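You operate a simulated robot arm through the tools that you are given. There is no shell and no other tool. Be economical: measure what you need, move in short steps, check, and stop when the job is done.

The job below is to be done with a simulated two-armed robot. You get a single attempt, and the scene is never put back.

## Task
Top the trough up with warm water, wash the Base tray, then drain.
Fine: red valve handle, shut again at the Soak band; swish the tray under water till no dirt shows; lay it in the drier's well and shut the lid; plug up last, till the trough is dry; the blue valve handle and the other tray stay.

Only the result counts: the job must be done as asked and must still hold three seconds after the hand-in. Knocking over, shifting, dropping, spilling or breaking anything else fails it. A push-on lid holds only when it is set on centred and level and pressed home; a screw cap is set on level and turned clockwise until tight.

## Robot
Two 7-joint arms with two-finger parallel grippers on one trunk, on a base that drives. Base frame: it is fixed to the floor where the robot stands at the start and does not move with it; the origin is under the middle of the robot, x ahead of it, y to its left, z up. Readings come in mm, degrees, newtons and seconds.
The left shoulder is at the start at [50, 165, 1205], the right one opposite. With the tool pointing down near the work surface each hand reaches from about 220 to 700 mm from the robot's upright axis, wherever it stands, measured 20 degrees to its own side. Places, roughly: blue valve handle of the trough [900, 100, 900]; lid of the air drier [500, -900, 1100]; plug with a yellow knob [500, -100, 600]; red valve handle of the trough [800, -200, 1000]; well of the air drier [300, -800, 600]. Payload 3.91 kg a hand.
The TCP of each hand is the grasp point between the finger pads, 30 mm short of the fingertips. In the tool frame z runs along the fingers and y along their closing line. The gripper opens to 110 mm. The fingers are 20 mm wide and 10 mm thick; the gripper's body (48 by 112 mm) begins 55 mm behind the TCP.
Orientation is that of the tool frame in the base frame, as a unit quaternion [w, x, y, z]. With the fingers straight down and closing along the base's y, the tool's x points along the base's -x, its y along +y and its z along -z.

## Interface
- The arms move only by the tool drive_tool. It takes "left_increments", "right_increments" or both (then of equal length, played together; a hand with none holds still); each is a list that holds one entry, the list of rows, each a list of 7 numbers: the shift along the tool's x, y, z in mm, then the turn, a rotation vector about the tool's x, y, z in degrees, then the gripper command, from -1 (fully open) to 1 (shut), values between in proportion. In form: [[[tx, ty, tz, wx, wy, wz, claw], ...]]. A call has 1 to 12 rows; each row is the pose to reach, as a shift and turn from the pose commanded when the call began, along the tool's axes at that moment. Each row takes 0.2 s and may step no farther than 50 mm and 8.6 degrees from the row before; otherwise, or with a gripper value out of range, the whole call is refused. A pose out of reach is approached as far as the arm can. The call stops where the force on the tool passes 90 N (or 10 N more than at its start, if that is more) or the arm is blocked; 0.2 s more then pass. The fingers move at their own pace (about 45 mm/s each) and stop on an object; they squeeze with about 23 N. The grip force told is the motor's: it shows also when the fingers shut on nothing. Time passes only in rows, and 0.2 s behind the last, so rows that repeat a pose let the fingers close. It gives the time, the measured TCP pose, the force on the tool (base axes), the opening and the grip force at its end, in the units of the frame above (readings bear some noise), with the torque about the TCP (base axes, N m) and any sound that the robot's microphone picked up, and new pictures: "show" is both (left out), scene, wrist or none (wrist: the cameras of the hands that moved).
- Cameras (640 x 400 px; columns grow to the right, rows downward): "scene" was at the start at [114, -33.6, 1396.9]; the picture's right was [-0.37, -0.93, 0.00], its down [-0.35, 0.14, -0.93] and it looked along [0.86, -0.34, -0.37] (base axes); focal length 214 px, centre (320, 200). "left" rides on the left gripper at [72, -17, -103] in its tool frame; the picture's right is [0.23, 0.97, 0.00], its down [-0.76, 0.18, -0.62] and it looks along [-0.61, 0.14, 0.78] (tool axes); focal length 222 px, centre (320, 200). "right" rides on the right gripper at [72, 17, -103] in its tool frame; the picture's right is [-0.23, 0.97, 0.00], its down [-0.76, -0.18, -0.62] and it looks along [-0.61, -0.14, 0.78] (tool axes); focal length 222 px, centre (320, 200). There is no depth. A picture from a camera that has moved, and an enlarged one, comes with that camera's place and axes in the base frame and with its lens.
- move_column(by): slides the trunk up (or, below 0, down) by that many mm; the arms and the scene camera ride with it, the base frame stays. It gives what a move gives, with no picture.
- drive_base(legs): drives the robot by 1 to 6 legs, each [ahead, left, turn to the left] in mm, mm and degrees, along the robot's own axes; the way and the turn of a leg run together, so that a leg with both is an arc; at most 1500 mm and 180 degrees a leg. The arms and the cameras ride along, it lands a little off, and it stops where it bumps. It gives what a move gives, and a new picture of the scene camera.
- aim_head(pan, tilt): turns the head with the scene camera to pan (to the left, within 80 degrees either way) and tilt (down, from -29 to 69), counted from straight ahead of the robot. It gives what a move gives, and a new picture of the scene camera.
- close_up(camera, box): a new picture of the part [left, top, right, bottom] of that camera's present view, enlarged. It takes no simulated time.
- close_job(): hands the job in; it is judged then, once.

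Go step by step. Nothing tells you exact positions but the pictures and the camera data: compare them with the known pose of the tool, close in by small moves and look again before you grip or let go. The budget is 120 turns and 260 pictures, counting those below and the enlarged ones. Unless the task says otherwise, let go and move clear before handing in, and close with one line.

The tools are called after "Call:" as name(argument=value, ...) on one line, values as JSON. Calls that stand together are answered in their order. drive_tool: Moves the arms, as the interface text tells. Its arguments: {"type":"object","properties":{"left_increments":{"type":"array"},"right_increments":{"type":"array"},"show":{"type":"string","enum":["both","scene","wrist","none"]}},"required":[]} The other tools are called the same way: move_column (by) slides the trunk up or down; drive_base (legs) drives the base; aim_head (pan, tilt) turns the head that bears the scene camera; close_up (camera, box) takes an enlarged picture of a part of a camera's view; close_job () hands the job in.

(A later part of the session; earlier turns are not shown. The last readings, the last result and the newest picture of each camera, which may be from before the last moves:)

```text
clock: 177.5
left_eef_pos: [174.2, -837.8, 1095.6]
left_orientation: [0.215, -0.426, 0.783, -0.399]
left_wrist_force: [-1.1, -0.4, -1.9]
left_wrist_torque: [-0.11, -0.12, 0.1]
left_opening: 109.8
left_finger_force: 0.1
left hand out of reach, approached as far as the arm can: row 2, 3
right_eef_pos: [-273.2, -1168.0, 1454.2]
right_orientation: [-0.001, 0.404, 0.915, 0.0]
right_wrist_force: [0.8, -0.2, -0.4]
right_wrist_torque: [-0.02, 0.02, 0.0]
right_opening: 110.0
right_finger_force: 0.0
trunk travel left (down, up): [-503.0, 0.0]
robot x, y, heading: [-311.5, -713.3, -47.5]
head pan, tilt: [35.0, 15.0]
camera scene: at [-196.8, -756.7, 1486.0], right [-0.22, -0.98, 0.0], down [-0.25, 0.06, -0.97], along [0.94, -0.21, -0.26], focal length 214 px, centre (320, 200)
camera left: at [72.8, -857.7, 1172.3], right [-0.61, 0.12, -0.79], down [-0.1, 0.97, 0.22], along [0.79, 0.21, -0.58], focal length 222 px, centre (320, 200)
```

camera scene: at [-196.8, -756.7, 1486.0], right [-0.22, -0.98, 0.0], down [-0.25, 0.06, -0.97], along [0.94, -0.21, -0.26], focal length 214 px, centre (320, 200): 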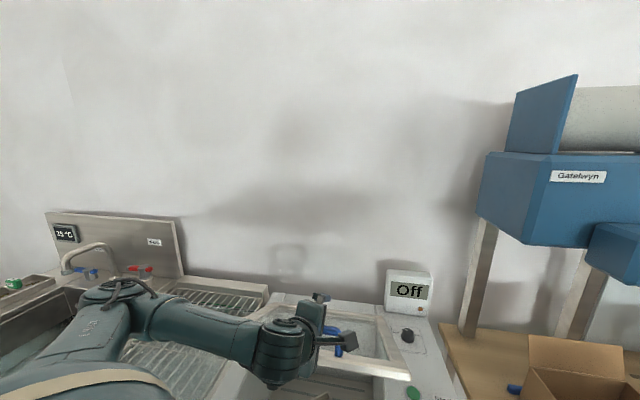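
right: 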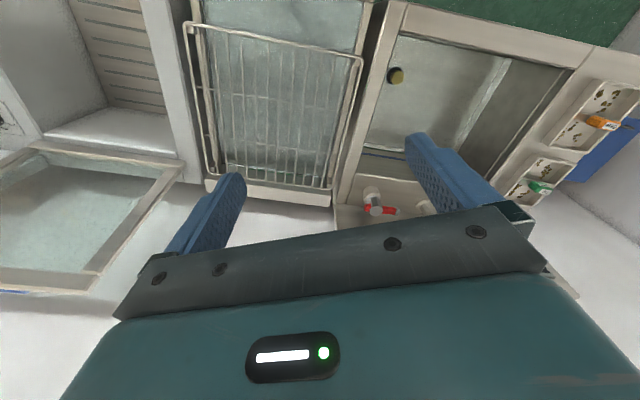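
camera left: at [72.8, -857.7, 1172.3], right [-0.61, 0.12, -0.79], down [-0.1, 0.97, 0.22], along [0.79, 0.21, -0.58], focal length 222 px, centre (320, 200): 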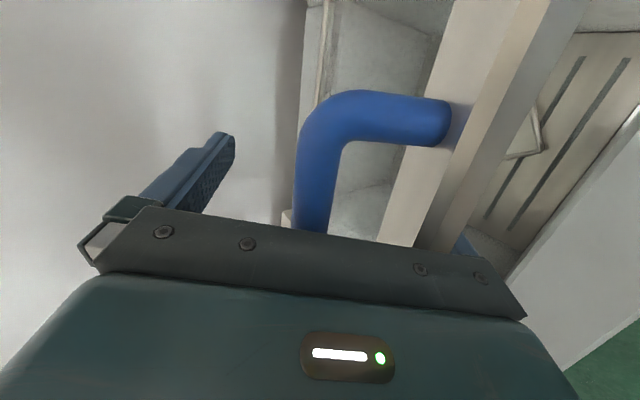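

The wrist is at its limit, so I follow the rest of the arc with trunk and base: alternating small trunk-down and base-back moves.

Call:
move_column(by=-50)

Call:
drive_base(legs=[[-22, -10, 0]])

Call:
close_up(camera="left", box=[0, 0, 640, 400])

```text
clock: 178.2
left_eef_pos: [153.6, -830.7, 1058.0]
left_orientation: [0.203, -0.42, 0.79, -0.398]
left_wrist_force: [-50.5, 28.5, 24.8]
left_wrist_torque: [1.51, 0.93, 1.57]
left_opening: 110.0
left_finger_force: 0.1
right_eef_pos: [-278.8, -1162.6, 1415.5]
right_orientation: [0.003, 0.403, 0.915, -0.001]
right_wrist_force: [0.8, 1.0, 0.4]
right_wrist_torque: [-0.02, 0.08, -0.01]
right_opening: 110.1
right_finger_force: 0.0
trunk travel left (down, up): [-462.0, 41.0]
robot x, y, heading: [-308.4, -716.2, -47.4]
head pan, tilt: [35.0, 15.0]
stopped: the force on the tool passed its limit (the readings are from after the stop); the commanded pose is now the measured one
```

```text
clock: 178.8
left_eef_pos: [151.9, -831.7, 1056.7]
left_orientation: [0.199, -0.419, 0.793, -0.395]
left_wrist_force: [-19.6, 12.9, 7.7]
left_wrist_torque: [0.48, 0.33, 0.57]
left_opening: 109.9
left_finger_force: 0.1
right_eef_pos: [-277.8, -1164.8, 1414.7]
right_orientation: [0.001, 0.402, 0.916, 0.0]
right_wrist_force: [0.2, 0.2, 0.3]
right_wrist_torque: [-0.02, 0.03, -0.01]
right_opening: 110.2
right_finger_force: 0.0
trunk travel left (down, up): [-462.0, 41.0]
robot x, y, heading: [-312.4, -711.4, -47.3]
head pan, tilt: [35.0, 15.0]
stopped in leg 1: the robot was blocked; the commanded pose is now the measured one
camera scene: at [-203.0, -752.1, 1445.7], right [-0.21, -0.98, 0.0], down [-0.25, 0.05, -0.97], along [0.94, -0.21, -0.26], focal length 214 px, centre (320, 200)
```

scene: 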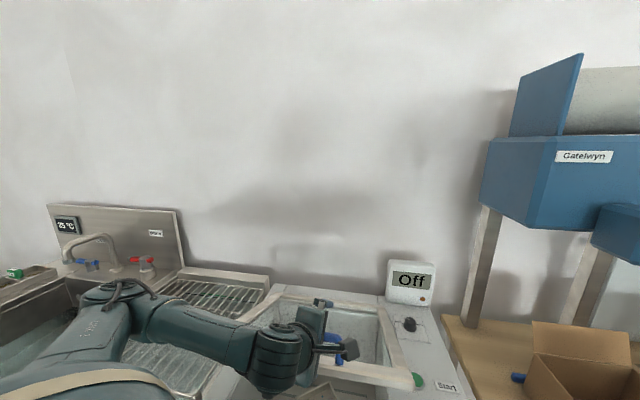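

```text
1.00 times, centred on (320, 200) of left
camera zoom: at [52.3, -848.5, 1133.9], right [-0.62, 0.14, -0.77], down [-0.06, 0.97, 0.23], along [0.78, 0.19, -0.6], focal length 222 px, centre (320, 200)
```

zoom: 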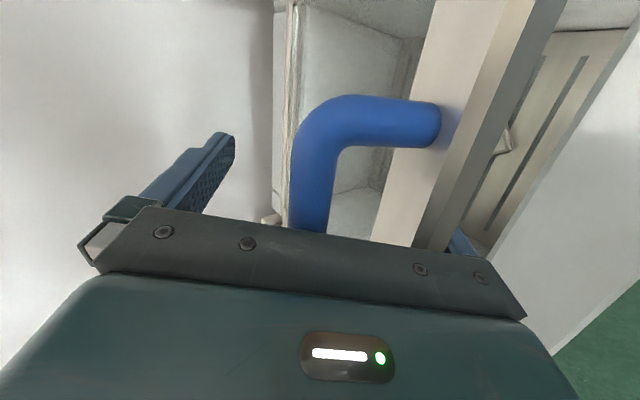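

The rail is pressing against my palm. I pull the hand back along its own axis a little to free it.

Call:
drive_tool(left_increments=[[[0, 0, -12, 0, 0, 0, -1], [0, 0, -25, 0, 0, 0, -1]]], show="wrist")

```text
clock: 179.4
left_eef_pos: [152.2, -830.7, 1057.2]
left_orientation: [0.201, -0.419, 0.792, -0.396]
left_wrist_force: [-26.0, 17.6, 11.7]
left_wrist_torque: [0.8, 0.51, 0.69]
left_opening: 110.1
left_finger_force: 0.1
left hand out of reach, approached as far as the arm can: row 1, 2
right_eef_pos: [-278.5, -1164.4, 1415.3]
right_orientation: [0.001, 0.402, 0.916, -0.001]
right_wrist_force: [0.1, 1.0, -0.8]
right_wrist_torque: [0.0, 0.01, 0.01]
right_opening: 110.0
right_finger_force: 0.0
trunk travel left (down, up): [-462.0, 41.0]
robot x, y, heading: [-307.8, -711.6, -47.8]
head pan, tilt: [35.0, 15.0]
camera left: at [52.7, -848.8, 1135.0], right [-0.62, 0.14, -0.77], down [-0.06, 0.97, 0.22], along [0.78, 0.19, -0.59], focal length 222 px, centre (320, 200)
```

left: 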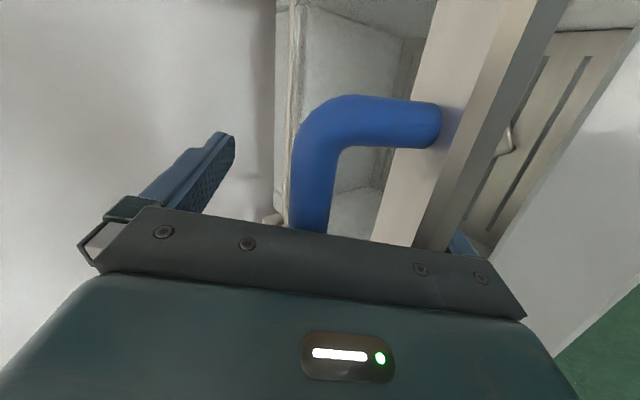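

Call:
move_column(by=25)

Call:
drive_base(legs=[[-40, -18, 0]])

Call:
close_up(camera="left", box=[0, 0, 640, 400])

```text
clock: 180.1
left_eef_pos: [156.3, -833.2, 1080.0]
left_orientation: [0.202, -0.42, 0.791, -0.396]
left_wrist_force: [-0.9, 0.8, -1.8]
left_wrist_torque: [-0.04, -0.08, 0.02]
left_opening: 110.0
left_finger_force: 0.0
right_eef_pos: [-274.5, -1166.7, 1439.1]
right_orientation: [-0.001, 0.403, 0.915, 0.0]
right_wrist_force: [-0.7, -0.1, 0.0]
right_wrist_torque: [-0.01, 0.01, 0.03]
right_opening: 110.3
right_finger_force: 0.0
trunk travel left (down, up): [-487.0, 16.0]
robot x, y, heading: [-309.4, -712.5, -47.6]
head pan, tilt: [35.0, 15.0]
```

```text
clock: 181.0
left_eef_pos: [116.6, -816.5, 1079.9]
left_orientation: [0.202, -0.421, 0.791, -0.395]
left_wrist_force: [-1.2, 0.2, -2.8]
left_wrist_torque: [-0.09, -0.05, 0.05]
left_opening: 109.9
left_finger_force: 0.0
right_eef_pos: [-314.7, -1150.0, 1438.5]
right_orientation: [-0.001, 0.402, 0.916, 0.0]
right_wrist_force: [0.0, -0.4, 0.6]
right_wrist_torque: [0.0, -0.02, 0.0]
right_opening: 109.8
right_finger_force: 0.0
trunk travel left (down, up): [-487.0, 16.0]
robot x, y, heading: [-347.7, -695.5, -47.5]
head pan, tilt: [35.0, 15.0]
camera scene: at [-239.2, -737.6, 1470.4], right [-0.21, -0.98, 0.0], down [-0.25, 0.06, -0.97], along [0.94, -0.21, -0.26], focal length 214 px, centre (320, 200)
```

scene: 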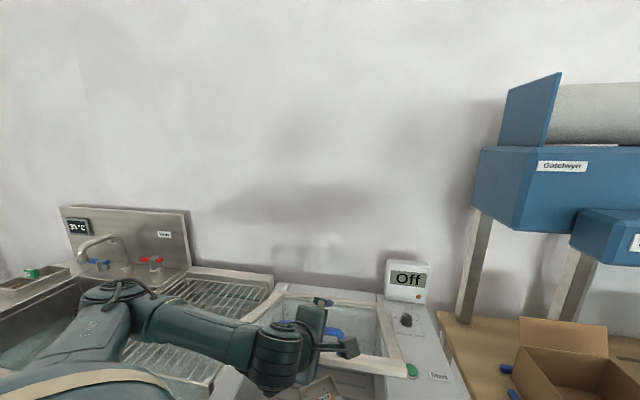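

```text
1.00 times, centred on (320, 200) of left
camera zoom: at [17.9, -834.4, 1158.2], right [-0.62, 0.14, -0.77], down [-0.07, 0.97, 0.23], along [0.78, 0.19, -0.59], focal length 222 px, centre (320, 200)
```

zoom: 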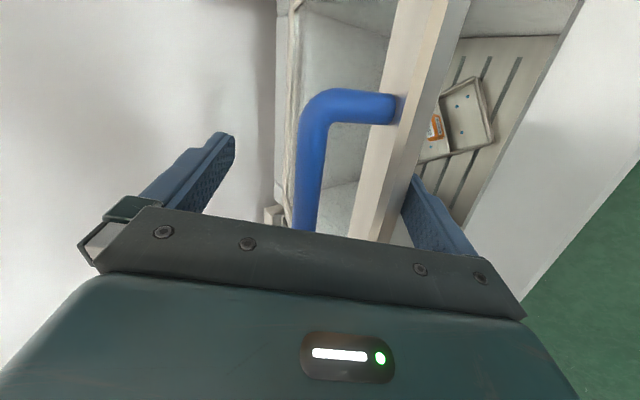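

Freed: the lid rests on the lower finger near its tip half. I lower and back off alternately again.

Call:
move_column(by=-55)

Call:
drive_base(legs=[[-18, -8, 0]])

Call:
move_column(by=-45)

Call:
close_up(camera="left", box=[0, 0, 640, 400])

```text
clock: 182.0
left_eef_pos: [118.0, -816.0, 1025.3]
left_orientation: [0.202, -0.42, 0.791, -0.396]
left_wrist_force: [-1.1, -0.1, -2.1]
left_wrist_torque: [-0.13, -0.02, 0.04]
left_opening: 109.8
left_finger_force: 0.2
right_eef_pos: [-312.7, -1149.9, 1384.5]
right_orientation: [-0.001, 0.402, 0.916, 0.0]
right_wrist_force: [1.0, -0.2, 0.6]
right_wrist_torque: [-0.01, 0.01, -0.02]
right_opening: 109.7
right_finger_force: 0.0
trunk travel left (down, up): [-432.0, 71.0]
robot x, y, heading: [-347.9, -697.3, -47.1]
head pan, tilt: [35.0, 15.0]
```

```text
clock: 182.8
left_eef_pos: [100.1, -808.1, 1024.9]
left_orientation: [0.202, -0.421, 0.79, -0.396]
left_wrist_force: [1.2, 0.1, -2.8]
left_wrist_torque: [-0.07, -0.08, 0.01]
left_opening: 110.2
left_finger_force: 0.1
right_eef_pos: [-331.8, -1141.1, 1384.3]
right_orientation: [-0.002, 0.402, 0.916, 0.001]
right_wrist_force: [-0.4, -0.8, 0.4]
right_wrist_torque: [-0.04, -0.04, 0.01]
right_opening: 109.9
right_finger_force: 0.1
trunk travel left (down, up): [-432.0, 71.0]
robot x, y, heading: [-360.6, -690.2, -47.2]
head pan, tilt: [35.0, 15.0]
camera scene: at [-257.3, -729.9, 1415.4], right [-0.21, -0.98, 0.0], down [-0.25, 0.06, -0.97], along [0.94, -0.21, -0.26], focal length 214 px, centre (320, 200)
```

scene: 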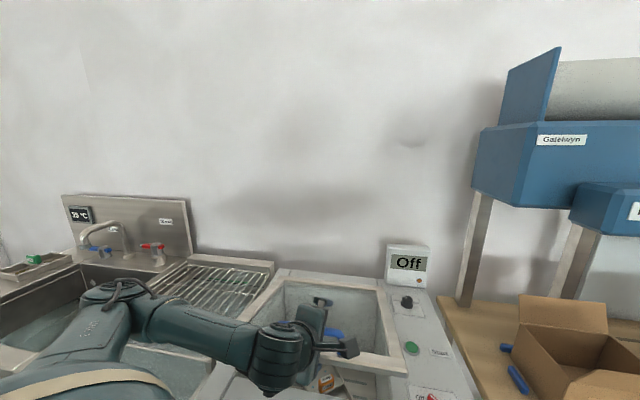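

```text
clock: 183.7
left_eef_pos: [100.1, -808.5, 980.0]
left_orientation: [0.202, -0.421, 0.79, -0.396]
left_wrist_force: [-2.8, 0.7, -2.7]
left_wrist_torque: [-0.05, 0.02, 0.03]
left_opening: 110.2
left_finger_force: 0.1
right_eef_pos: [-330.5, -1141.6, 1338.6]
right_orientation: [-0.001, 0.402, 0.916, -0.001]
right_wrist_force: [0.3, 0.7, 0.0]
right_wrist_torque: [-0.02, 0.0, -0.01]
right_opening: 109.6
right_finger_force: 0.1
trunk travel left (down, up): [-387.0, 116.0]
robot x, y, heading: [-363.8, -690.4, -47.2]
head pan, tilt: [35.0, 15.0]
```

```text
1.00 times, centred on (320, 200) of left
camera zoom: at [0.3, -826.8, 1058.2], right [-0.62, 0.14, -0.77], down [-0.07, 0.97, 0.23], along [0.78, 0.19, -0.59], focal length 222 px, centre (320, 200)
```

zoom: 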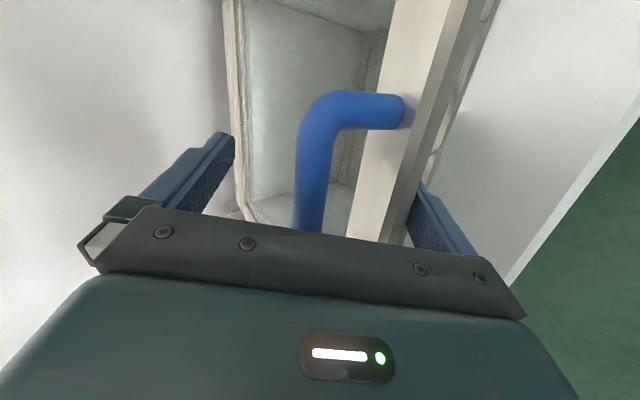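

Call:
move_column(by=-30)

Call:
aim_head(pan=25, tilt=45)

Call:
close_up(camera="left", box=[0, 0, 640, 400])

```text
clock: 184.4
left_eef_pos: [100.0, -808.0, 949.9]
left_orientation: [0.201, -0.421, 0.791, -0.396]
left_wrist_force: [-3.2, 1.9, 0.3]
left_wrist_torque: [-0.02, 0.03, 0.02]
left_opening: 110.0
left_finger_force: 0.0
right_eef_pos: [-331.5, -1142.4, 1308.2]
right_orientation: [-0.001, 0.402, 0.916, 0.0]
right_wrist_force: [-0.5, 0.8, -0.3]
right_wrist_torque: [-0.04, -0.03, -0.03]
right_opening: 110.2
right_finger_force: 0.1
trunk travel left (down, up): [-357.0, 146.0]
robot x, y, heading: [-368.4, -687.4, -47.4]
head pan, tilt: [35.0, 15.0]
```

```text
clock: 185.3
left_eef_pos: [99.8, -808.9, 950.2]
left_orientation: [0.203, -0.421, 0.791, -0.396]
left_wrist_force: [-0.3, -0.1, 1.1]
left_wrist_torque: [0.03, -0.05, 0.01]
left_opening: 110.0
left_finger_force: 0.0
right_eef_pos: [-331.6, -1141.9, 1308.6]
right_orientation: [-0.001, 0.402, 0.916, -0.001]
right_wrist_force: [0.0, -0.3, -1.1]
right_wrist_torque: [0.01, 0.01, -0.02]
right_opening: 109.8
right_finger_force: 0.0
trunk travel left (down, up): [-357.0, 146.0]
robot x, y, heading: [-366.2, -686.6, -47.2]
head pan, tilt: [25.0, 45.0]
camera scene: at [-273.0, -740.9, 1293.7], right [-0.38, -0.93, 0.0], down [-0.65, 0.27, -0.71], along [0.65, -0.27, -0.71], focal length 214 px, centre (320, 200)
```

scene: 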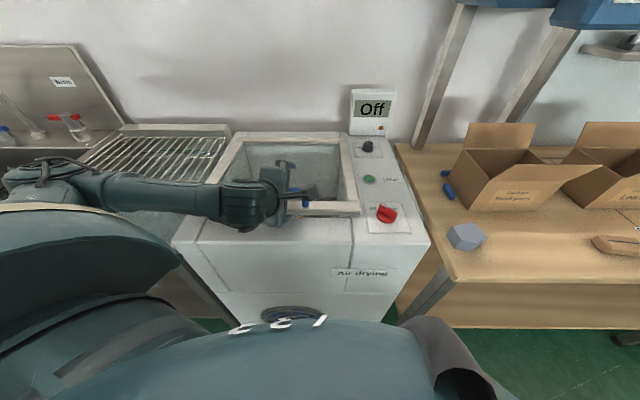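

```text
1.00 times, centred on (320, 200) of left
camera zoom: at [0.3, -826.8, 1028.3], right [-0.62, 0.14, -0.77], down [-0.07, 0.97, 0.23], along [0.78, 0.19, -0.59], focal length 222 px, centre (320, 200)
```

zoom: 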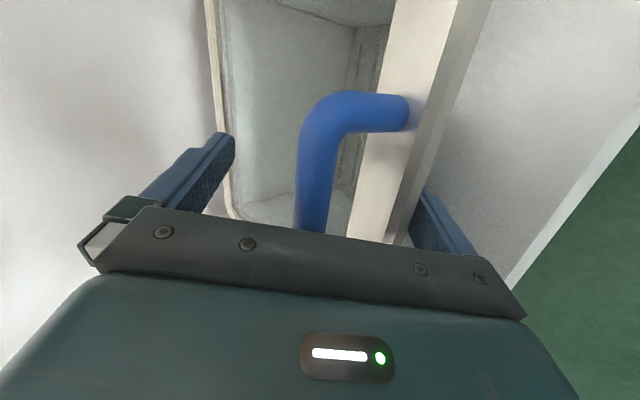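

The lid is practically down. I lift 12 mm so the finger clears the rim and back the base away so the finger slides out.

Call:
move_column(by=12)

Call:
drive_base(legs=[[-110, -51, 0]])

Call:
close_up(camera="left", box=[0, 0, 640, 400])

```text
clock: 185.9
left_eef_pos: [99.3, -808.0, 961.3]
left_orientation: [0.201, -0.421, 0.791, -0.395]
left_wrist_force: [-1.6, 1.4, -1.4]
left_wrist_torque: [-0.01, -0.04, 0.04]
left_opening: 110.0
left_finger_force: 0.0
right_eef_pos: [-331.3, -1141.9, 1320.2]
right_orientation: [-0.001, 0.402, 0.916, -0.001]
right_wrist_force: [0.9, 0.4, 0.7]
right_wrist_torque: [0.01, 0.01, -0.02]
right_opening: 110.1
right_finger_force: 0.0
trunk travel left (down, up): [-369.0, 134.0]
robot x, y, heading: [-367.0, -688.2, -47.2]
head pan, tilt: [25.0, 45.0]
```

```text
clock: 187.2
left_eef_pos: [-13.5, -761.0, 961.9]
left_orientation: [0.202, -0.421, 0.791, -0.396]
left_wrist_force: [-0.7, -0.2, 0.0]
left_wrist_torque: [-0.01, -0.01, -0.01]
left_opening: 109.8
left_finger_force: 0.1
right_eef_pos: [-446.5, -1094.4, 1320.3]
right_orientation: [-0.001, 0.403, 0.915, -0.001]
right_wrist_force: [0.1, -0.1, -0.1]
right_wrist_torque: [-0.01, -0.02, -0.01]
right_opening: 109.9
right_finger_force: 0.0
trunk travel left (down, up): [-369.0, 134.0]
robot x, y, heading: [-479.8, -644.4, -47.4]
head pan, tilt: [25.0, 45.0]
camera scene: at [-387.1, -693.5, 1305.7], right [-0.38, -0.92, 0.0], down [-0.65, 0.27, -0.71], along [0.65, -0.27, -0.71], focal length 214 px, centre (320, 200)
```

scene: 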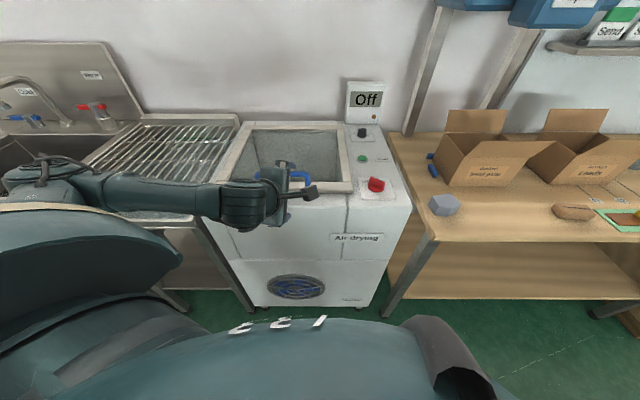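

```text
1.00 times, centred on (320, 200) of left
camera zoom: at [-113.7, -779.9, 1040.6], right [-0.62, 0.14, -0.77], down [-0.07, 0.97, 0.23], along [0.78, 0.19, -0.59], focal length 222 px, centre (320, 200)
```

zoom: 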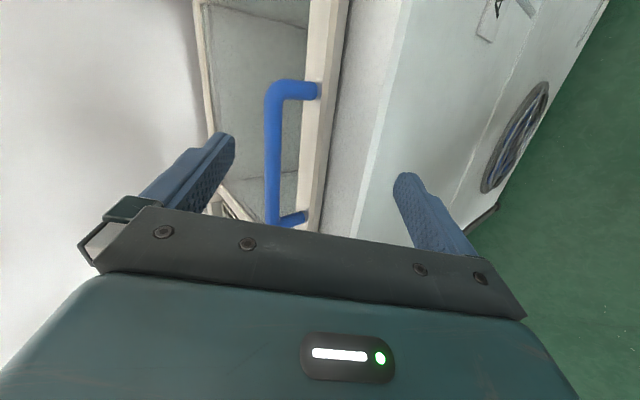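

The lid is down. I look closely whether it is fully seated.

Call:
close_up(camera="scene", box=[200, 100, 420, 260])

Call:
close_up(camera="left", box=[180, 0, 420, 240])

```text
2.50 times, centred on (310, 180) of scene
camera zoom: at [-387.1, -693.5, 1305.7], right [-0.38, -0.92, 0.0], down [-0.65, 0.27, -0.71], along [0.65, -0.27, -0.71], focal length 536 px, centre (345, 250)
```

zoom: 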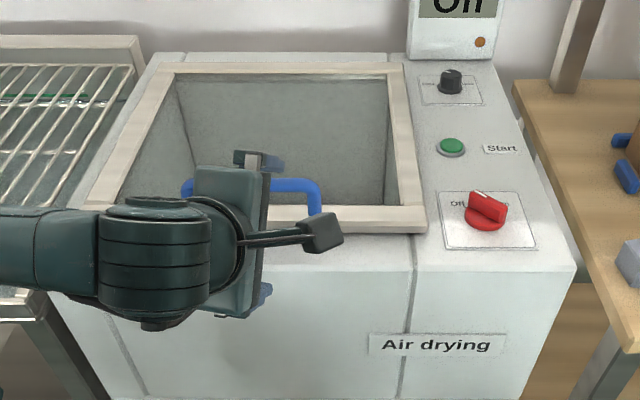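

```text
1.67 times, centred on (300, 120) of left
camera zoom: at [-113.7, -779.9, 1040.6], right [-0.62, 0.14, -0.77], down [-0.07, 0.97, 0.23], along [0.78, 0.19, -0.59], focal length 370 px, centre (353, 333)
```

zoom: 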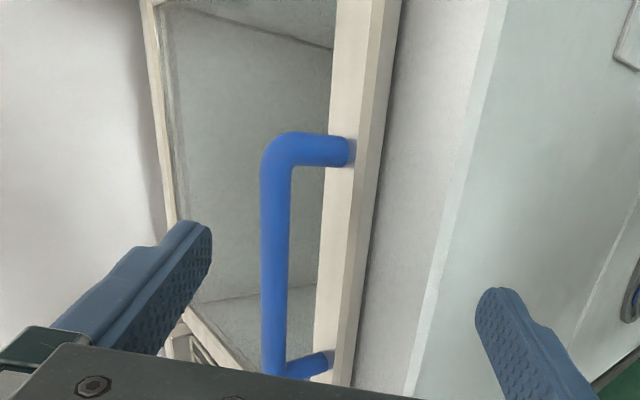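

The lid is seated flush on the drier. Now the plug. I raise the trunk, bring the left hand back to pointing down, and re-yaw it to the posture that worked for deep reaching.

Call:
move_column(by=134)

Call:
drive_tool(left_increments=[[[0, 0, -10, -8, 0, 0, -1], [0, 0, -20, -16, 0, 0, -1], [0, 0, -30, -24, 0, 0, -1], [0, 0, -40, -32, 0, 0, -1], [0, 0, -40, -40, 0, 0, -1], [0, 0, -40, -48, 0, 0, -1], [0, 0, -40, -55, 0, 0, -1]]], show="none")

Call:
drive_tool(left_increments=[[[0, 0, 0, 0, 0, 8.5, -1], [0, 0, 0, 0, 0, 17, -1], [0, 0, 0, 0, 0, 25.5, -1], [0, 0, 0, 0, 0, 34, -1], [0, 0, 0, 0, 0, 42.5, -1], [0, 0, 0, 0, 0, 51, -1], [0, 0, 0, 0, 0, 59.5, -1], [0, 0, 0, 0, 0, 68, -1], [0, 0, 0, 0, 0, 76.5, -1], [0, 0, 0, 0, 0, 85, -1], [0, 0, 0, 0, 0, 93.5, -1], [0, 0, 0, 0, 0, 102, -1]]], show="scene")

```text
clock: 188.8
left_eef_pos: [-13.0, -762.7, 1096.3]
left_orientation: [0.202, -0.42, 0.791, -0.396]
left_wrist_force: [0.7, 0.1, 0.6]
left_wrist_torque: [-0.03, 0.02, -0.01]
left_opening: 110.0
left_finger_force: 0.1
right_eef_pos: [-445.0, -1094.8, 1454.3]
right_orientation: [-0.002, 0.403, 0.915, -0.001]
right_wrist_force: [0.4, 0.1, 0.1]
right_wrist_torque: [-0.01, 0.02, 0.03]
right_opening: 110.0
right_finger_force: 0.1
trunk travel left (down, up): [-503.0, 0.0]
robot x, y, heading: [-476.8, -640.4, -47.5]
head pan, tilt: [25.0, 45.0]
```

```text
clock: 190.4
left_eef_pos: [-40.2, -744.3, 1119.3]
left_orientation: [-0.015, -0.466, 0.885, 0.014]
left_wrist_force: [-0.9, 0.7, 0.4]
left_wrist_torque: [-0.02, -0.01, -0.01]
left_opening: 109.9
left_finger_force: 0.0
left hand out of reach, approached as far as the arm can: row 1
right_eef_pos: [-445.7, -1095.3, 1454.1]
right_orientation: [-0.001, 0.403, 0.915, 0.0]
right_wrist_force: [1.0, 0.4, -0.3]
right_wrist_torque: [-0.03, 0.02, -0.03]
right_opening: 110.0
right_finger_force: 0.1
trunk travel left (down, up): [-503.0, 0.0]
robot x, y, heading: [-475.9, -640.8, -47.6]
head pan, tilt: [25.0, 45.0]
```

```text
clock: 193.0
left_eef_pos: [-40.0, -743.3, 1120.6]
left_orientation: [-0.02, 0.396, 0.918, -0.003]
left_wrist_force: [0.1, 1.1, -0.1]
left_wrist_torque: [-0.01, 0.0, -0.03]
left_opening: 110.0
left_finger_force: 0.1
right_eef_pos: [-444.5, -1094.5, 1455.1]
right_orientation: [-0.001, 0.403, 0.915, -0.001]
right_wrist_force: [-0.5, 0.3, -0.4]
right_wrist_torque: [0.0, -0.02, 0.02]
right_opening: 110.3
right_finger_force: 0.1
trunk travel left (down, up): [-503.0, 0.0]
robot x, y, heading: [-482.0, -640.9, -47.5]
head pan, tilt: [25.0, 45.0]
camera scene: at [-386.2, -693.9, 1439.2], right [-0.38, -0.92, 0.0], down [-0.65, 0.27, -0.71], along [0.65, -0.27, -0.71], focal length 214 px, centre (320, 200)
```

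scene: 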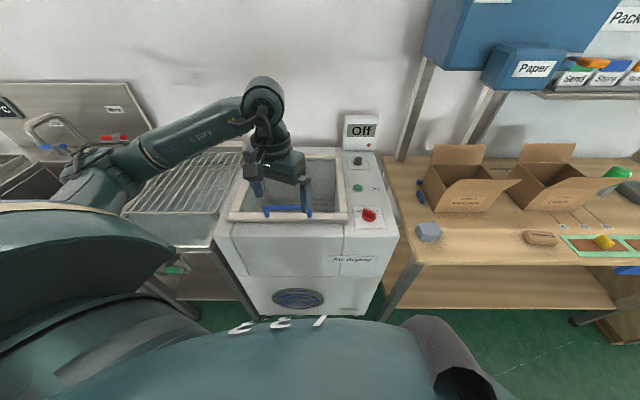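

Hand points down again. I drive left to the trough keeping this heading.

Call:
drive_base(legs=[[-358, 767, 0], [100, 47, 0]])

Call:
aim_head(pan=30, tilt=50)

```text
clock: 198.3
left_eef_pos: [392.0, -4.5, 1119.9]
left_orientation: [-0.02, 0.394, 0.919, -0.002]
left_wrist_force: [0.6, 0.0, 0.4]
left_wrist_torque: [0.01, 0.02, 0.02]
left_opening: 110.0
left_finger_force: 0.0
right_eef_pos: [-14.9, -354.2, 1455.6]
right_orientation: [-0.001, 0.403, 0.915, 0.0]
right_wrist_force: [0.3, 0.3, 0.3]
right_wrist_torque: [-0.01, 0.01, 0.02]
right_opening: 110.0
right_finger_force: 0.0
trunk travel left (down, up): [-503.0, 0.0]
robot x, y, heading: [-50.9, 97.1, -47.6]
head pan, tilt: [25.0, 45.0]
camera scene: at [45.3, 46.6, 1439.2], right [-0.38, -0.92, 0.0], down [-0.65, 0.27, -0.71], along [0.65, -0.27, -0.71], focal length 214 px, centre (320, 200)
```

scene: 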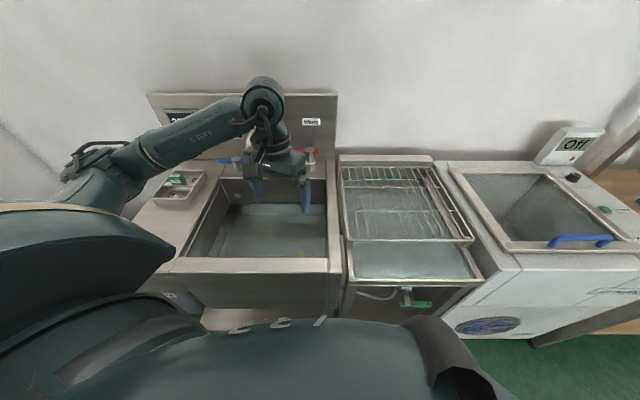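

```text
clock: 199.0
left_eef_pos: [391.1, -2.8, 1119.8]
left_orientation: [-0.02, 0.395, 0.919, -0.003]
left_wrist_force: [-0.2, -0.4, 0.5]
left_wrist_torque: [-0.02, -0.04, -0.02]
left_opening: 110.0
left_finger_force: 0.0
right_eef_pos: [-15.4, -353.9, 1454.7]
right_orientation: [-0.001, 0.404, 0.915, 0.0]
right_wrist_force: [-0.5, 0.1, -0.4]
right_wrist_torque: [0.01, 0.01, -0.01]
right_opening: 109.9
right_finger_force: 0.0
trunk travel left (down, up): [-503.0, 0.0]
robot x, y, heading: [-49.3, 100.0, -47.4]
head pan, tilt: [30.0, 50.0]
camera scene: at [43.1, 54.9, 1432.4], right [-0.3, -0.95, 0.0], down [-0.73, 0.23, -0.64], along [0.61, -0.19, -0.77], focal length 214 px, centre (320, 200)
```

scene: 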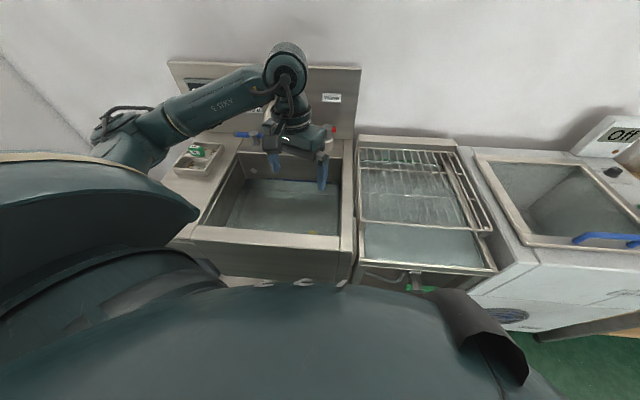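

The plug sits near T(488,144). I move over it, descend to about z=1048 and yaw into the elbow-high posture.

Call:
drive_tool(left_increments=[[[-29, 12, 12, -0.3, -0.5, 6, -1], [-58, 25, 24, -0.6, -1, 12, -1], [-88, 37, 36, -1, -1.5, 18, -1], [-117, 50, 48, -1.2, -1.9, 24, -1], [-117, 50, 60, -1.2, -1.9, 30, -1], [-117, 50, 72, -1.2, -1.9, 35, -1]]], show="none")

Call:
drive_tool(left_increments=[[[0, 0, 40, 0, 0, 2, -1], [0, 0, 80, 0, 0, 2, -1], [0, 0, 120, 0, 0, 2, -1], [0, 0, 150, 0, 0, 2, -1]]])

```text
clock: 200.4
left_eef_pos: [506.0, -53.2, 1053.5]
left_orientation: [0.001, 0.62, 0.785, -0.006]
left_wrist_force: [-1.1, 0.8, 0.3]
left_wrist_torque: [-0.01, 0.02, -0.03]
left_opening: 109.8
left_finger_force: 0.0
left hand out of reach, approached as far as the arm can: row 6
right_eef_pos: [-14.7, -354.7, 1454.2]
right_orientation: [-0.001, 0.403, 0.915, 0.0]
right_wrist_force: [0.0, -0.4, 0.4]
right_wrist_torque: [-0.02, -0.02, 0.0]
right_opening: 110.3
right_finger_force: 0.0
trunk travel left (down, up): [-503.0, 0.0]
robot x, y, heading: [-50.3, 100.7, -47.5]
head pan, tilt: [30.0, 50.0]
```

```text
clock: 201.4
left_eef_pos: [511.7, -29.1, 985.6]
left_orientation: [0.009, 0.625, 0.781, -0.001]
left_wrist_force: [0.1, -0.2, 0.3]
left_wrist_torque: [-0.02, -0.02, -0.04]
left_opening: 109.9
left_finger_force: 0.1
left hand out of reach, approached as far as the arm can: row 1, 2, 3, 4
right_eef_pos: [-13.8, -352.9, 1455.2]
right_orientation: [-0.001, 0.404, 0.915, 0.0]
right_wrist_force: [-0.3, 0.1, -0.3]
right_wrist_torque: [-0.04, 0.04, 0.0]
right_opening: 110.1
right_finger_force: 0.0
trunk travel left (down, up): [-503.0, 0.0]
robot x, y, heading: [-42.6, 98.2, -47.3]
head pan, tilt: [30.0, 50.0]
camera scene: at [44.0, 55.9, 1432.3], right [-0.3, -0.95, 0.0], down [-0.73, 0.23, -0.64], along [0.61, -0.19, -0.77], focal length 214 px, centre (320, 200)
camera left: at [478.9, 38.9, 1088.2], right [0.9, 0.43, 0.01], down [0.33, -0.7, 0.64], along [0.28, -0.57, -0.77], focal length 222 px, centre (320, 200)
```

scene: 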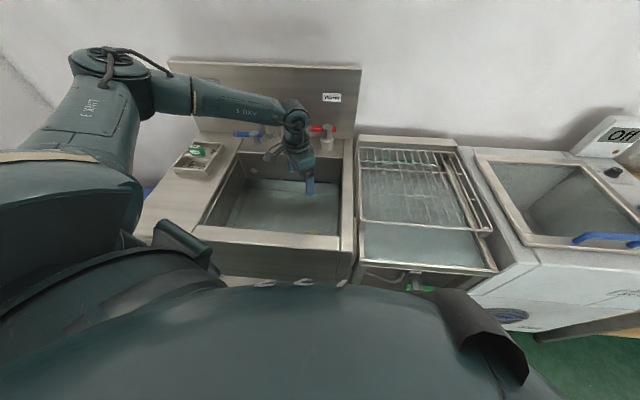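
left: 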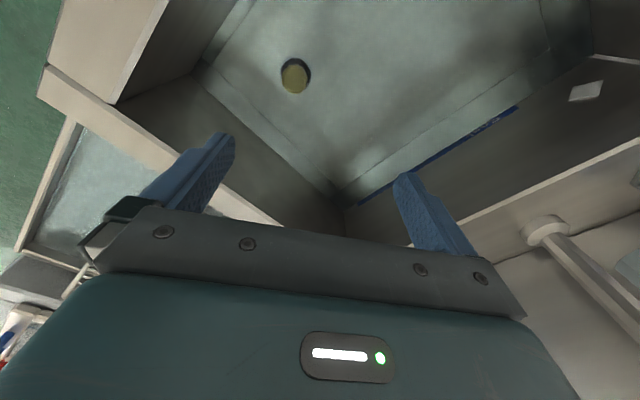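

The posture hits its limit at z=985 with the elbow too far out. I relax the yaw by 12° and descend with the arm.

Call:
drive_tool(left_increments=[[[-6, -3, 0, 0, 0, -4, -1], [-12, -6, 10, 0, 0, -8, -1], [-22, -10, 40, 0, 0, -12, -1], [-22, -10, 75, 0, 0, -12, -1], [-22, -10, 110, 0, 0, -12, -1], [-22, -10, 145, 0, 0, -12, -1]]])

```text
clock: 202.8
left_eef_pos: [502.5, -56.3, 836.7]
left_orientation: [-0.001, 0.548, 0.836, -0.005]
left_wrist_force: [0.3, 0.3, 0.7]
left_wrist_torque: [0.0, 0.0, -0.01]
left_opening: 109.8
left_finger_force: 0.1
right_eef_pos: [-14.0, -354.2, 1454.8]
right_orientation: [-0.001, 0.403, 0.915, -0.001]
right_wrist_force: [0.2, 0.2, -0.3]
right_wrist_torque: [0.01, -0.01, -0.03]
right_opening: 110.1
right_finger_force: 0.0
trunk travel left (down, up): [-503.0, 0.0]
robot x, y, heading: [-48.7, 102.2, -47.4]
head pan, tilt: [30.0, 50.0]
camera scene: at [43.4, 54.8, 1432.3], right [-0.3, -0.95, 0.0], down [-0.73, 0.23, -0.64], along [0.61, -0.19, -0.77], focal length 214 px, centre (320, 200)
camera left: at [460.5, 4.9, 941.1], right [0.8, 0.6, -0.01], down [0.47, -0.62, 0.63], along [0.37, -0.51, -0.78], focal length 222 px, centre (320, 200)
```

scene: 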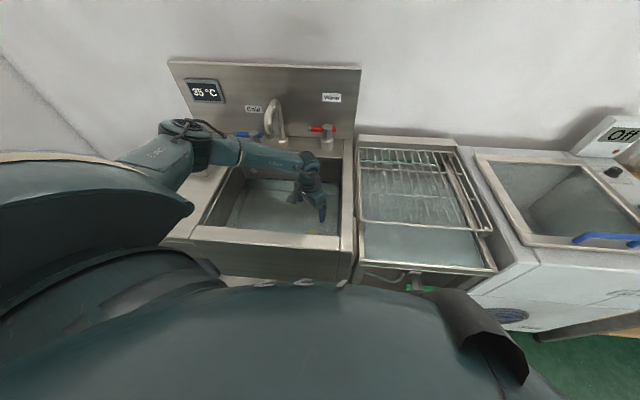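
left: 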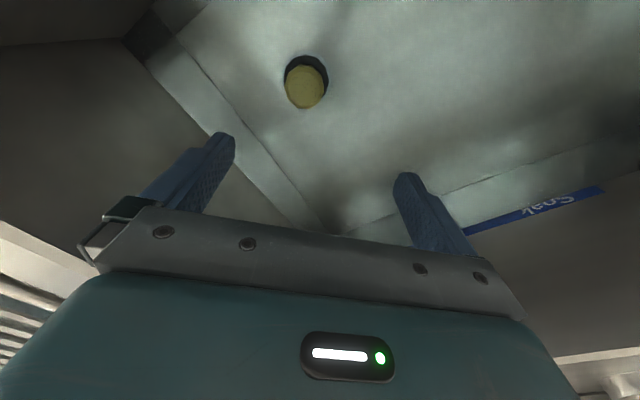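

Good: z=837 with elbow around 1210. I align over the knob (≈(483,−58)) and lower the trunk 130 mm.

Call:
drive_tool(left_increments=[[[3, -9, 0, 0, 0, 0, -1], [6, -18, 0, 0, 0, 0, -1]]], show="none")

Call:
move_column(by=-130)

Call:
close_up(camera="left", box=[0, 0, 640, 400])

Call:
close_up(camera="scene", box=[100, 60, 420, 260])

```text
clock: 203.4
left_eef_pos: [484.0, -58.4, 835.6]
left_orientation: [-0.001, 0.548, 0.836, -0.005]
left_wrist_force: [0.1, 0.8, -0.4]
left_wrist_torque: [-0.01, 0.0, -0.03]
left_opening: 110.0
left_finger_force: 0.1
right_eef_pos: [-15.1, -354.2, 1454.8]
right_orientation: [-0.001, 0.404, 0.915, -0.001]
right_wrist_force: [0.3, 0.1, 0.4]
right_wrist_torque: [0.02, 0.01, -0.01]
right_opening: 109.9
right_finger_force: 0.0
trunk travel left (down, up): [-503.0, 0.0]
robot x, y, heading: [-48.8, 102.0, -47.5]
head pan, tilt: [30.0, 50.0]
```

```text
clock: 205.0
left_eef_pos: [484.3, -57.7, 708.4]
left_orientation: [0.0, 0.548, 0.836, -0.005]
left_wrist_force: [-0.2, -0.3, 0.8]
left_wrist_torque: [-0.01, -0.02, 0.0]
left_opening: 110.0
left_finger_force: 0.0
right_eef_pos: [-14.8, -354.3, 1324.5]
right_orientation: [-0.001, 0.404, 0.915, 0.0]
right_wrist_force: [-0.1, -0.5, 0.2]
right_wrist_torque: [-0.01, 0.03, 0.01]
right_opening: 109.9
right_finger_force: 0.1
trunk travel left (down, up): [-373.0, 130.0]
robot x, y, heading: [-53.8, 98.1, -47.6]
head pan, tilt: [30.0, 50.0]
```

```text
1.00 times, centred on (320, 200) of left
camera zoom: at [441.3, 3.3, 811.4], right [0.8, 0.6, -0.01], down [0.47, -0.62, 0.63], along [0.37, -0.51, -0.78], focal length 222 px, centre (320, 200)
```

zoom: 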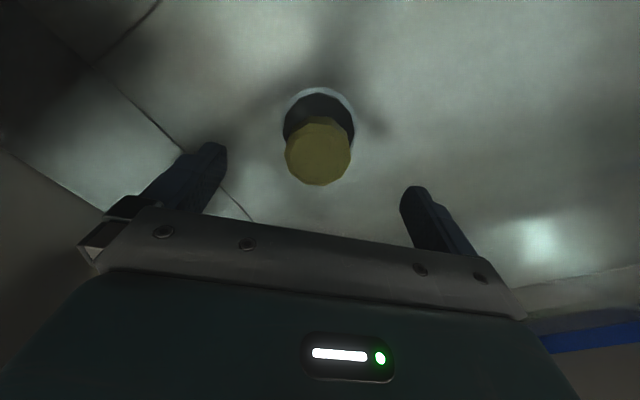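

```text
2.00 times, centred on (260, 160) of scene
camera zoom: at [43.0, 54.9, 1302.4], right [-0.3, -0.95, 0.0], down [-0.73, 0.23, -0.64], along [0.61, -0.19, -0.77], focal length 429 px, centre (440, 280)
```

zoom: 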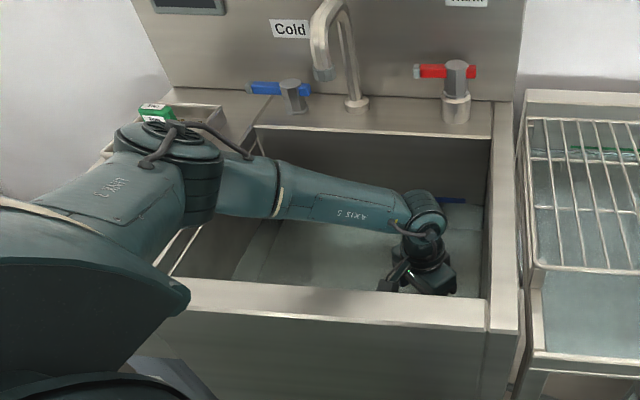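

The knob is centred between the fingers with its top at z≈660. I lower another 60 mm.

Call:
move_column(by=-60)

Call:
close_up(camera="left", box=[120, 0, 520, 250])

```text
clock: 206.0
left_eef_pos: [485.2, -57.2, 646.8]
left_orientation: [0.0, 0.548, 0.836, -0.005]
left_wrist_force: [0.6, 0.1, -1.0]
left_wrist_torque: [-0.01, 0.0, 0.0]
left_opening: 110.4
left_finger_force: 0.0
right_eef_pos: [-14.9, -354.1, 1264.5]
right_orientation: [-0.001, 0.403, 0.915, -0.001]
right_wrist_force: [-0.5, -0.8, -0.3]
right_wrist_torque: [0.01, 0.03, 0.0]
right_opening: 109.8
right_finger_force: 0.1
trunk travel left (down, up): [-313.0, 190.0]
robot x, y, heading: [-47.1, 100.3, -47.2]
head pan, tilt: [30.0, 50.0]
```

```text
1.60 times, centred on (320, 125) of left
camera zoom: at [441.3, 3.3, 751.4], right [0.8, 0.6, -0.01], down [0.47, -0.62, 0.63], along [0.37, -0.51, -0.78], focal length 355 px, centre (320, 320)
```

zoom: 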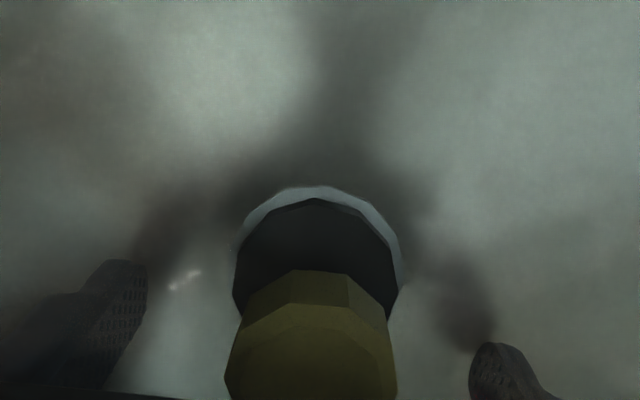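

Centred. I close on the knob.

Call:
drive_tool(left_increments=[[[0, 0, 0, 0, 0, 0, 0], [0, 0, 0, 0, 0, 0, 0.5], [0, 0, 0, 0, 0, 0, 1], [0, 0, 0, 0, 0, 0, 1], [0, 0, 0, 0, 0, 0, 1]]], show="wrist")

```text
clock: 207.2
left_eef_pos: [482.0, -58.6, 645.5]
left_orientation: [-0.001, 0.549, 0.836, -0.006]
left_wrist_force: [-16.0, -3.6, -1.6]
left_wrist_torque: [-0.21, 0.53, -0.03]
left_opening: 52.8
left_finger_force: 44.6
right_eef_pos: [-16.4, -354.4, 1262.4]
right_orientation: [-0.001, 0.403, 0.915, 0.001]
right_wrist_force: [-0.4, -0.3, -0.2]
right_wrist_torque: [-0.01, 0.03, 0.0]
right_opening: 109.9
right_finger_force: 0.1
trunk travel left (down, up): [-313.0, 190.0]
robot x, y, heading: [-51.4, 97.3, -47.7]
head pan, tilt: [30.0, 50.0]
camera left: at [438.9, 2.1, 751.3], right [0.8, 0.59, -0.01], down [0.47, -0.62, 0.62], along [0.36, -0.51, -0.78], focal length 222 px, centre (320, 200)
```

left: 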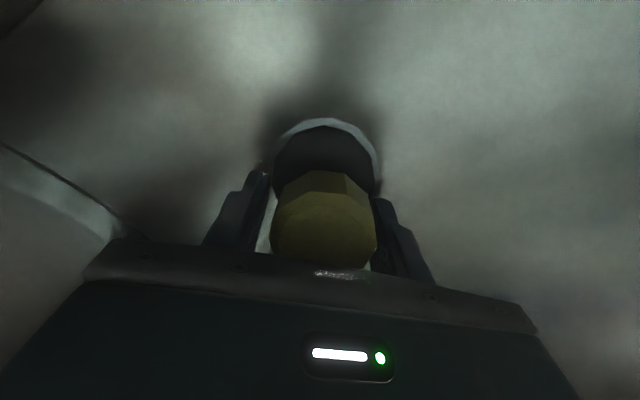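

Gripped firmly. I pull the plug up.

Call:
move_column(by=70)

Call:
close_up(camera="left", box=[0, 0, 640, 400])

```text
clock: 208.2
left_eef_pos: [480.1, -56.0, 714.6]
left_orientation: [-0.007, 0.55, 0.835, -0.004]
left_wrist_force: [-25.0, -3.8, -25.7]
left_wrist_torque: [0.3, 0.27, -0.13]
left_opening: 41.2
left_finger_force: 45.1
right_eef_pos: [-14.1, -355.6, 1334.1]
right_orientation: [-0.002, 0.403, 0.915, -0.001]
right_wrist_force: [-0.7, 0.3, -0.1]
right_wrist_torque: [0.01, -0.02, 0.01]
right_opening: 110.2
right_finger_force: 0.0
trunk travel left (down, up): [-383.0, 120.0]
robot x, y, heading: [-52.1, 98.3, -47.3]
head pan, tilt: [30.0, 50.0]
```

```text
1.00 times, centred on (320, 200) of left
camera zoom: at [438.2, 4.2, 819.1], right [0.8, 0.59, -0.01], down [0.47, -0.63, 0.62], along [0.36, -0.5, -0.79], focal length 222 px, centre (320, 200)
```

zoom: 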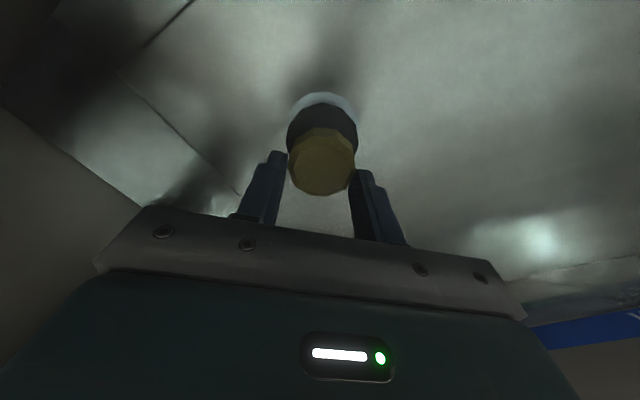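

The grip slid up a tapered knob. The trough floor is lower (~560), so there is room to grip deeper. I open, recentre by a few mm and go lower.

Call:
drive_tool(left_increments=[[[0, -2, 0, 0, 0, 0, 0], [0, -4, 0, 0, 0, 0, -1], [0, -4, 0, 0, 0, 0, -1], [0, -4, 0, 0, 0, 0, -1]]], show="none")

Call:
move_column(by=-92)

Call:
close_up(camera="left", box=[0, 0, 640, 400])

```text
clock: 209.2
left_eef_pos: [481.3, -59.2, 716.5]
left_orientation: [0.0, 0.548, 0.836, -0.004]
left_wrist_force: [0.1, -0.2, 1.0]
left_wrist_torque: [-0.02, 0.03, -0.01]
left_opening: 110.1
left_finger_force: 0.1
right_eef_pos: [-15.6, -355.1, 1334.7]
right_orientation: [-0.001, 0.403, 0.915, 0.0]
right_wrist_force: [-0.1, -0.4, -0.7]
right_wrist_torque: [-0.01, -0.01, 0.01]
right_opening: 109.8
right_finger_force: 0.0
trunk travel left (down, up): [-383.0, 120.0]
robot x, y, heading: [-43.7, 95.7, -47.3]
head pan, tilt: [30.0, 50.0]
```

```text
clock: 210.4
left_eef_pos: [483.8, -58.8, 640.0]
left_orientation: [0.003, 0.543, 0.84, -0.004]
left_wrist_force: [-17.6, 17.7, 42.4]
left_wrist_torque: [1.83, -1.42, 1.41]
left_opening: 104.8
left_finger_force: 0.0
right_eef_pos: [-17.6, -352.9, 1245.9]
right_orientation: [0.001, 0.403, 0.915, 0.001]
right_wrist_force: [0.5, 0.1, 0.1]
right_wrist_torque: [0.0, 0.01, 0.02]
right_opening: 109.9
right_finger_force: 0.1
trunk travel left (down, up): [-293.0, 210.0]
robot x, y, heading: [-51.0, 100.2, -47.2]
head pan, tilt: [30.0, 50.0]
stopped: the force on the tool passed its limit (the readings are from after the stop); the commanded pose is now the measured one
```

```text
1.00 times, centred on (320, 200) of left
camera zoom: at [439.2, 1.2, 744.1], right [0.8, 0.61, -0.01], down [0.47, -0.61, 0.63], along [0.38, -0.5, -0.78], focal length 222 px, centre (320, 200)
```

zoom: 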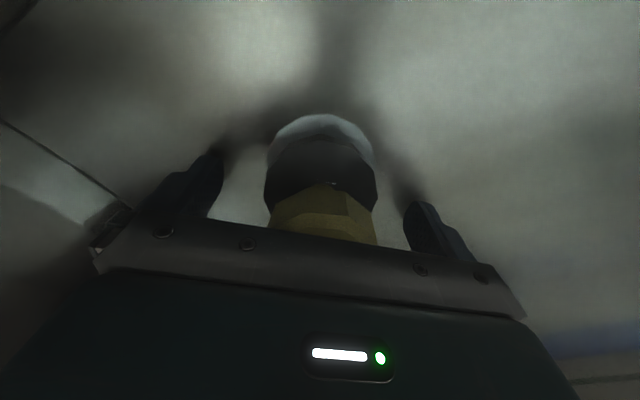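

Fingertips touched the floor at z≈610, so TCP 645 is as deep as possible; the plug had actually risen a bit before slipping. I grip again centred and lift slowly with a twist.

Call:
drive_tool(left_increments=[[[0, -1, -3, 0, 0, 0, -0.5], [0, -2, -4, 0, 0, 0, 0], [0, -2, -4, 0, 0, 0, 0.5], [0, -2, -4, 0, 0, 0, 1], [0, -2, -4, 0, 0, 0, 1], [0, -2, -4, 0, 0, 0, 1], [0, -2, -4, 0, 0, 0, 1]]], show="none")

Call:
drive_tool(left_increments=[[[0, -2, 0, 0, 0, -5, 1], [0, -2, -2, 0, 0, -10, 1], [0, -2, -6, 0, 0, -5, 1], [0, -2, -10, 0, 0, 0, 1], [0, -2, -15, 0, 0, -6, 1], [0, -2, -22, 0, 0, -12, 1], [0, -2, -32, 0, 0, -12, 1], [0, -2, -45, 0, 0, -12, 1]]], show="wrist")

```text
clock: 212.0
left_eef_pos: [482.8, -62.2, 640.3]
left_orientation: [0.005, 0.546, 0.838, -0.008]
left_wrist_force: [8.4, -1.6, 18.7]
left_wrist_torque: [-0.37, -0.48, -0.12]
left_opening: 52.7
left_finger_force: 45.5
right_eef_pos: [-15.9, -353.5, 1245.1]
right_orientation: [0.0, 0.402, 0.916, 0.0]
right_wrist_force: [-0.5, 0.0, 0.3]
right_wrist_torque: [-0.01, 0.02, -0.01]
right_opening: 109.8
right_finger_force: 0.0
trunk travel left (down, up): [-293.0, 210.0]
robot x, y, heading: [-49.3, 99.4, -47.6]
head pan, tilt: [30.0, 50.0]
```

```text
clock: 213.8
left_eef_pos: [481.8, -58.0, 677.4]
left_orientation: [-0.004, 0.455, 0.891, -0.002]
left_wrist_force: [3.4, 9.9, -33.9]
left_wrist_torque: [-0.13, -0.48, 0.47]
left_opening: 40.5
left_finger_force: 45.0
right_eef_pos: [-12.3, -353.3, 1244.2]
right_orientation: [-0.002, 0.403, 0.915, -0.001]
right_wrist_force: [0.2, 0.2, -1.0]
right_wrist_torque: [0.0, 0.0, 0.0]
right_opening: 109.8
right_finger_force: 0.2
trunk travel left (down, up): [-293.0, 210.0]
robot x, y, heading: [-51.4, 101.3, -47.2]
head pan, tilt: [30.0, 50.0]
camera left: at [427.3, -8.2, 782.6], right [0.66, 0.76, -0.01], down [0.6, -0.51, 0.62], along [0.46, -0.41, -0.79], focal length 222 px, centre (320, 200)
```

left: 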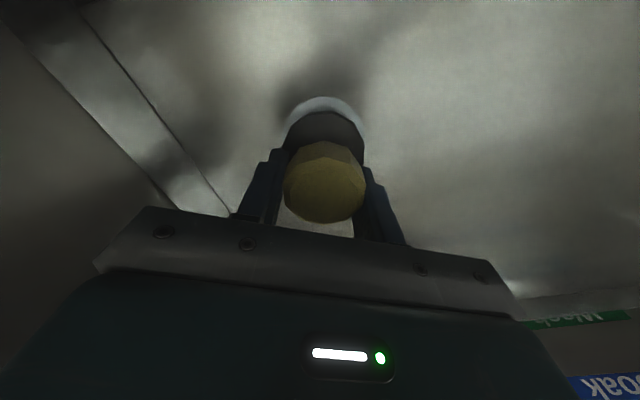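

The green Wash band now shows at the waterline, so water is leaving — and the fingers now hold the narrower neck. I keep lifting.

Call:
move_column(by=60)

Call:
close_up(camera="left", box=[0, 0, 640, 400])

Call:
close_up(camera="scene", box=[180, 60, 380, 260])

```text
clock: 214.3
left_eef_pos: [482.8, -57.9, 679.7]
left_orientation: [-0.004, 0.456, 0.89, 0.0]
left_wrist_force: [19.2, -17.4, -49.6]
left_wrist_torque: [-1.78, -0.23, -0.13]
left_opening: 40.9
left_finger_force: 45.6
right_eef_pos: [-10.9, -356.8, 1257.0]
right_orientation: [-0.003, 0.404, 0.915, -0.001]
right_wrist_force: [-0.1, -0.3, 0.0]
right_wrist_torque: [0.01, -0.02, 0.04]
right_opening: 109.9
right_finger_force: 0.0
trunk travel left (down, up): [-306.0, 197.0]
robot x, y, heading: [-48.7, 101.4, -47.8]
head pan, tilt: [30.0, 50.0]
stopped: the force on the tool passed its limit (the readings are from after the stop); the commanded pose is now the measured one
```

```text
1.00 times, centred on (320, 200) of left
camera zoom: at [427.5, -8.3, 784.4], right [0.66, 0.75, 0.0], down [0.59, -0.52, 0.62], along [0.46, -0.41, -0.79], focal length 222 px, centre (320, 200)
```

zoom: 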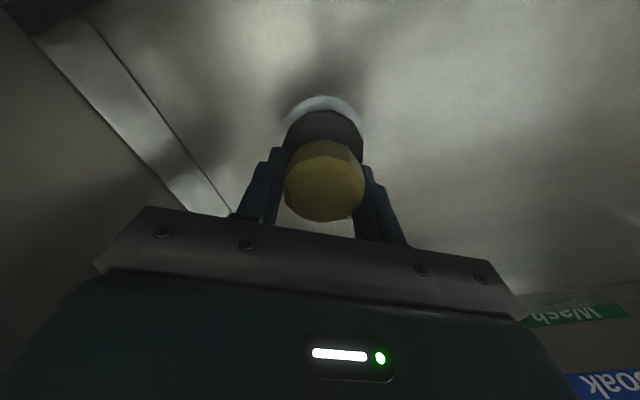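

```text
2.00 times, centred on (280, 160) of scene
camera zoom: at [47.4, 52.5, 1235.0], right [-0.3, -0.95, 0.0], down [-0.73, 0.23, -0.64], along [0.61, -0.19, -0.77], focal length 429 px, centre (400, 280)
```

zoom: 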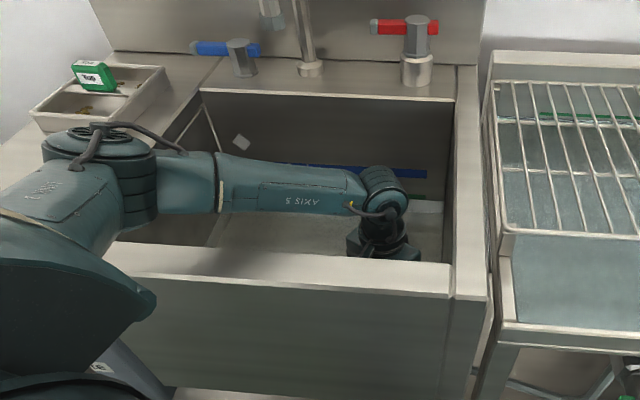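

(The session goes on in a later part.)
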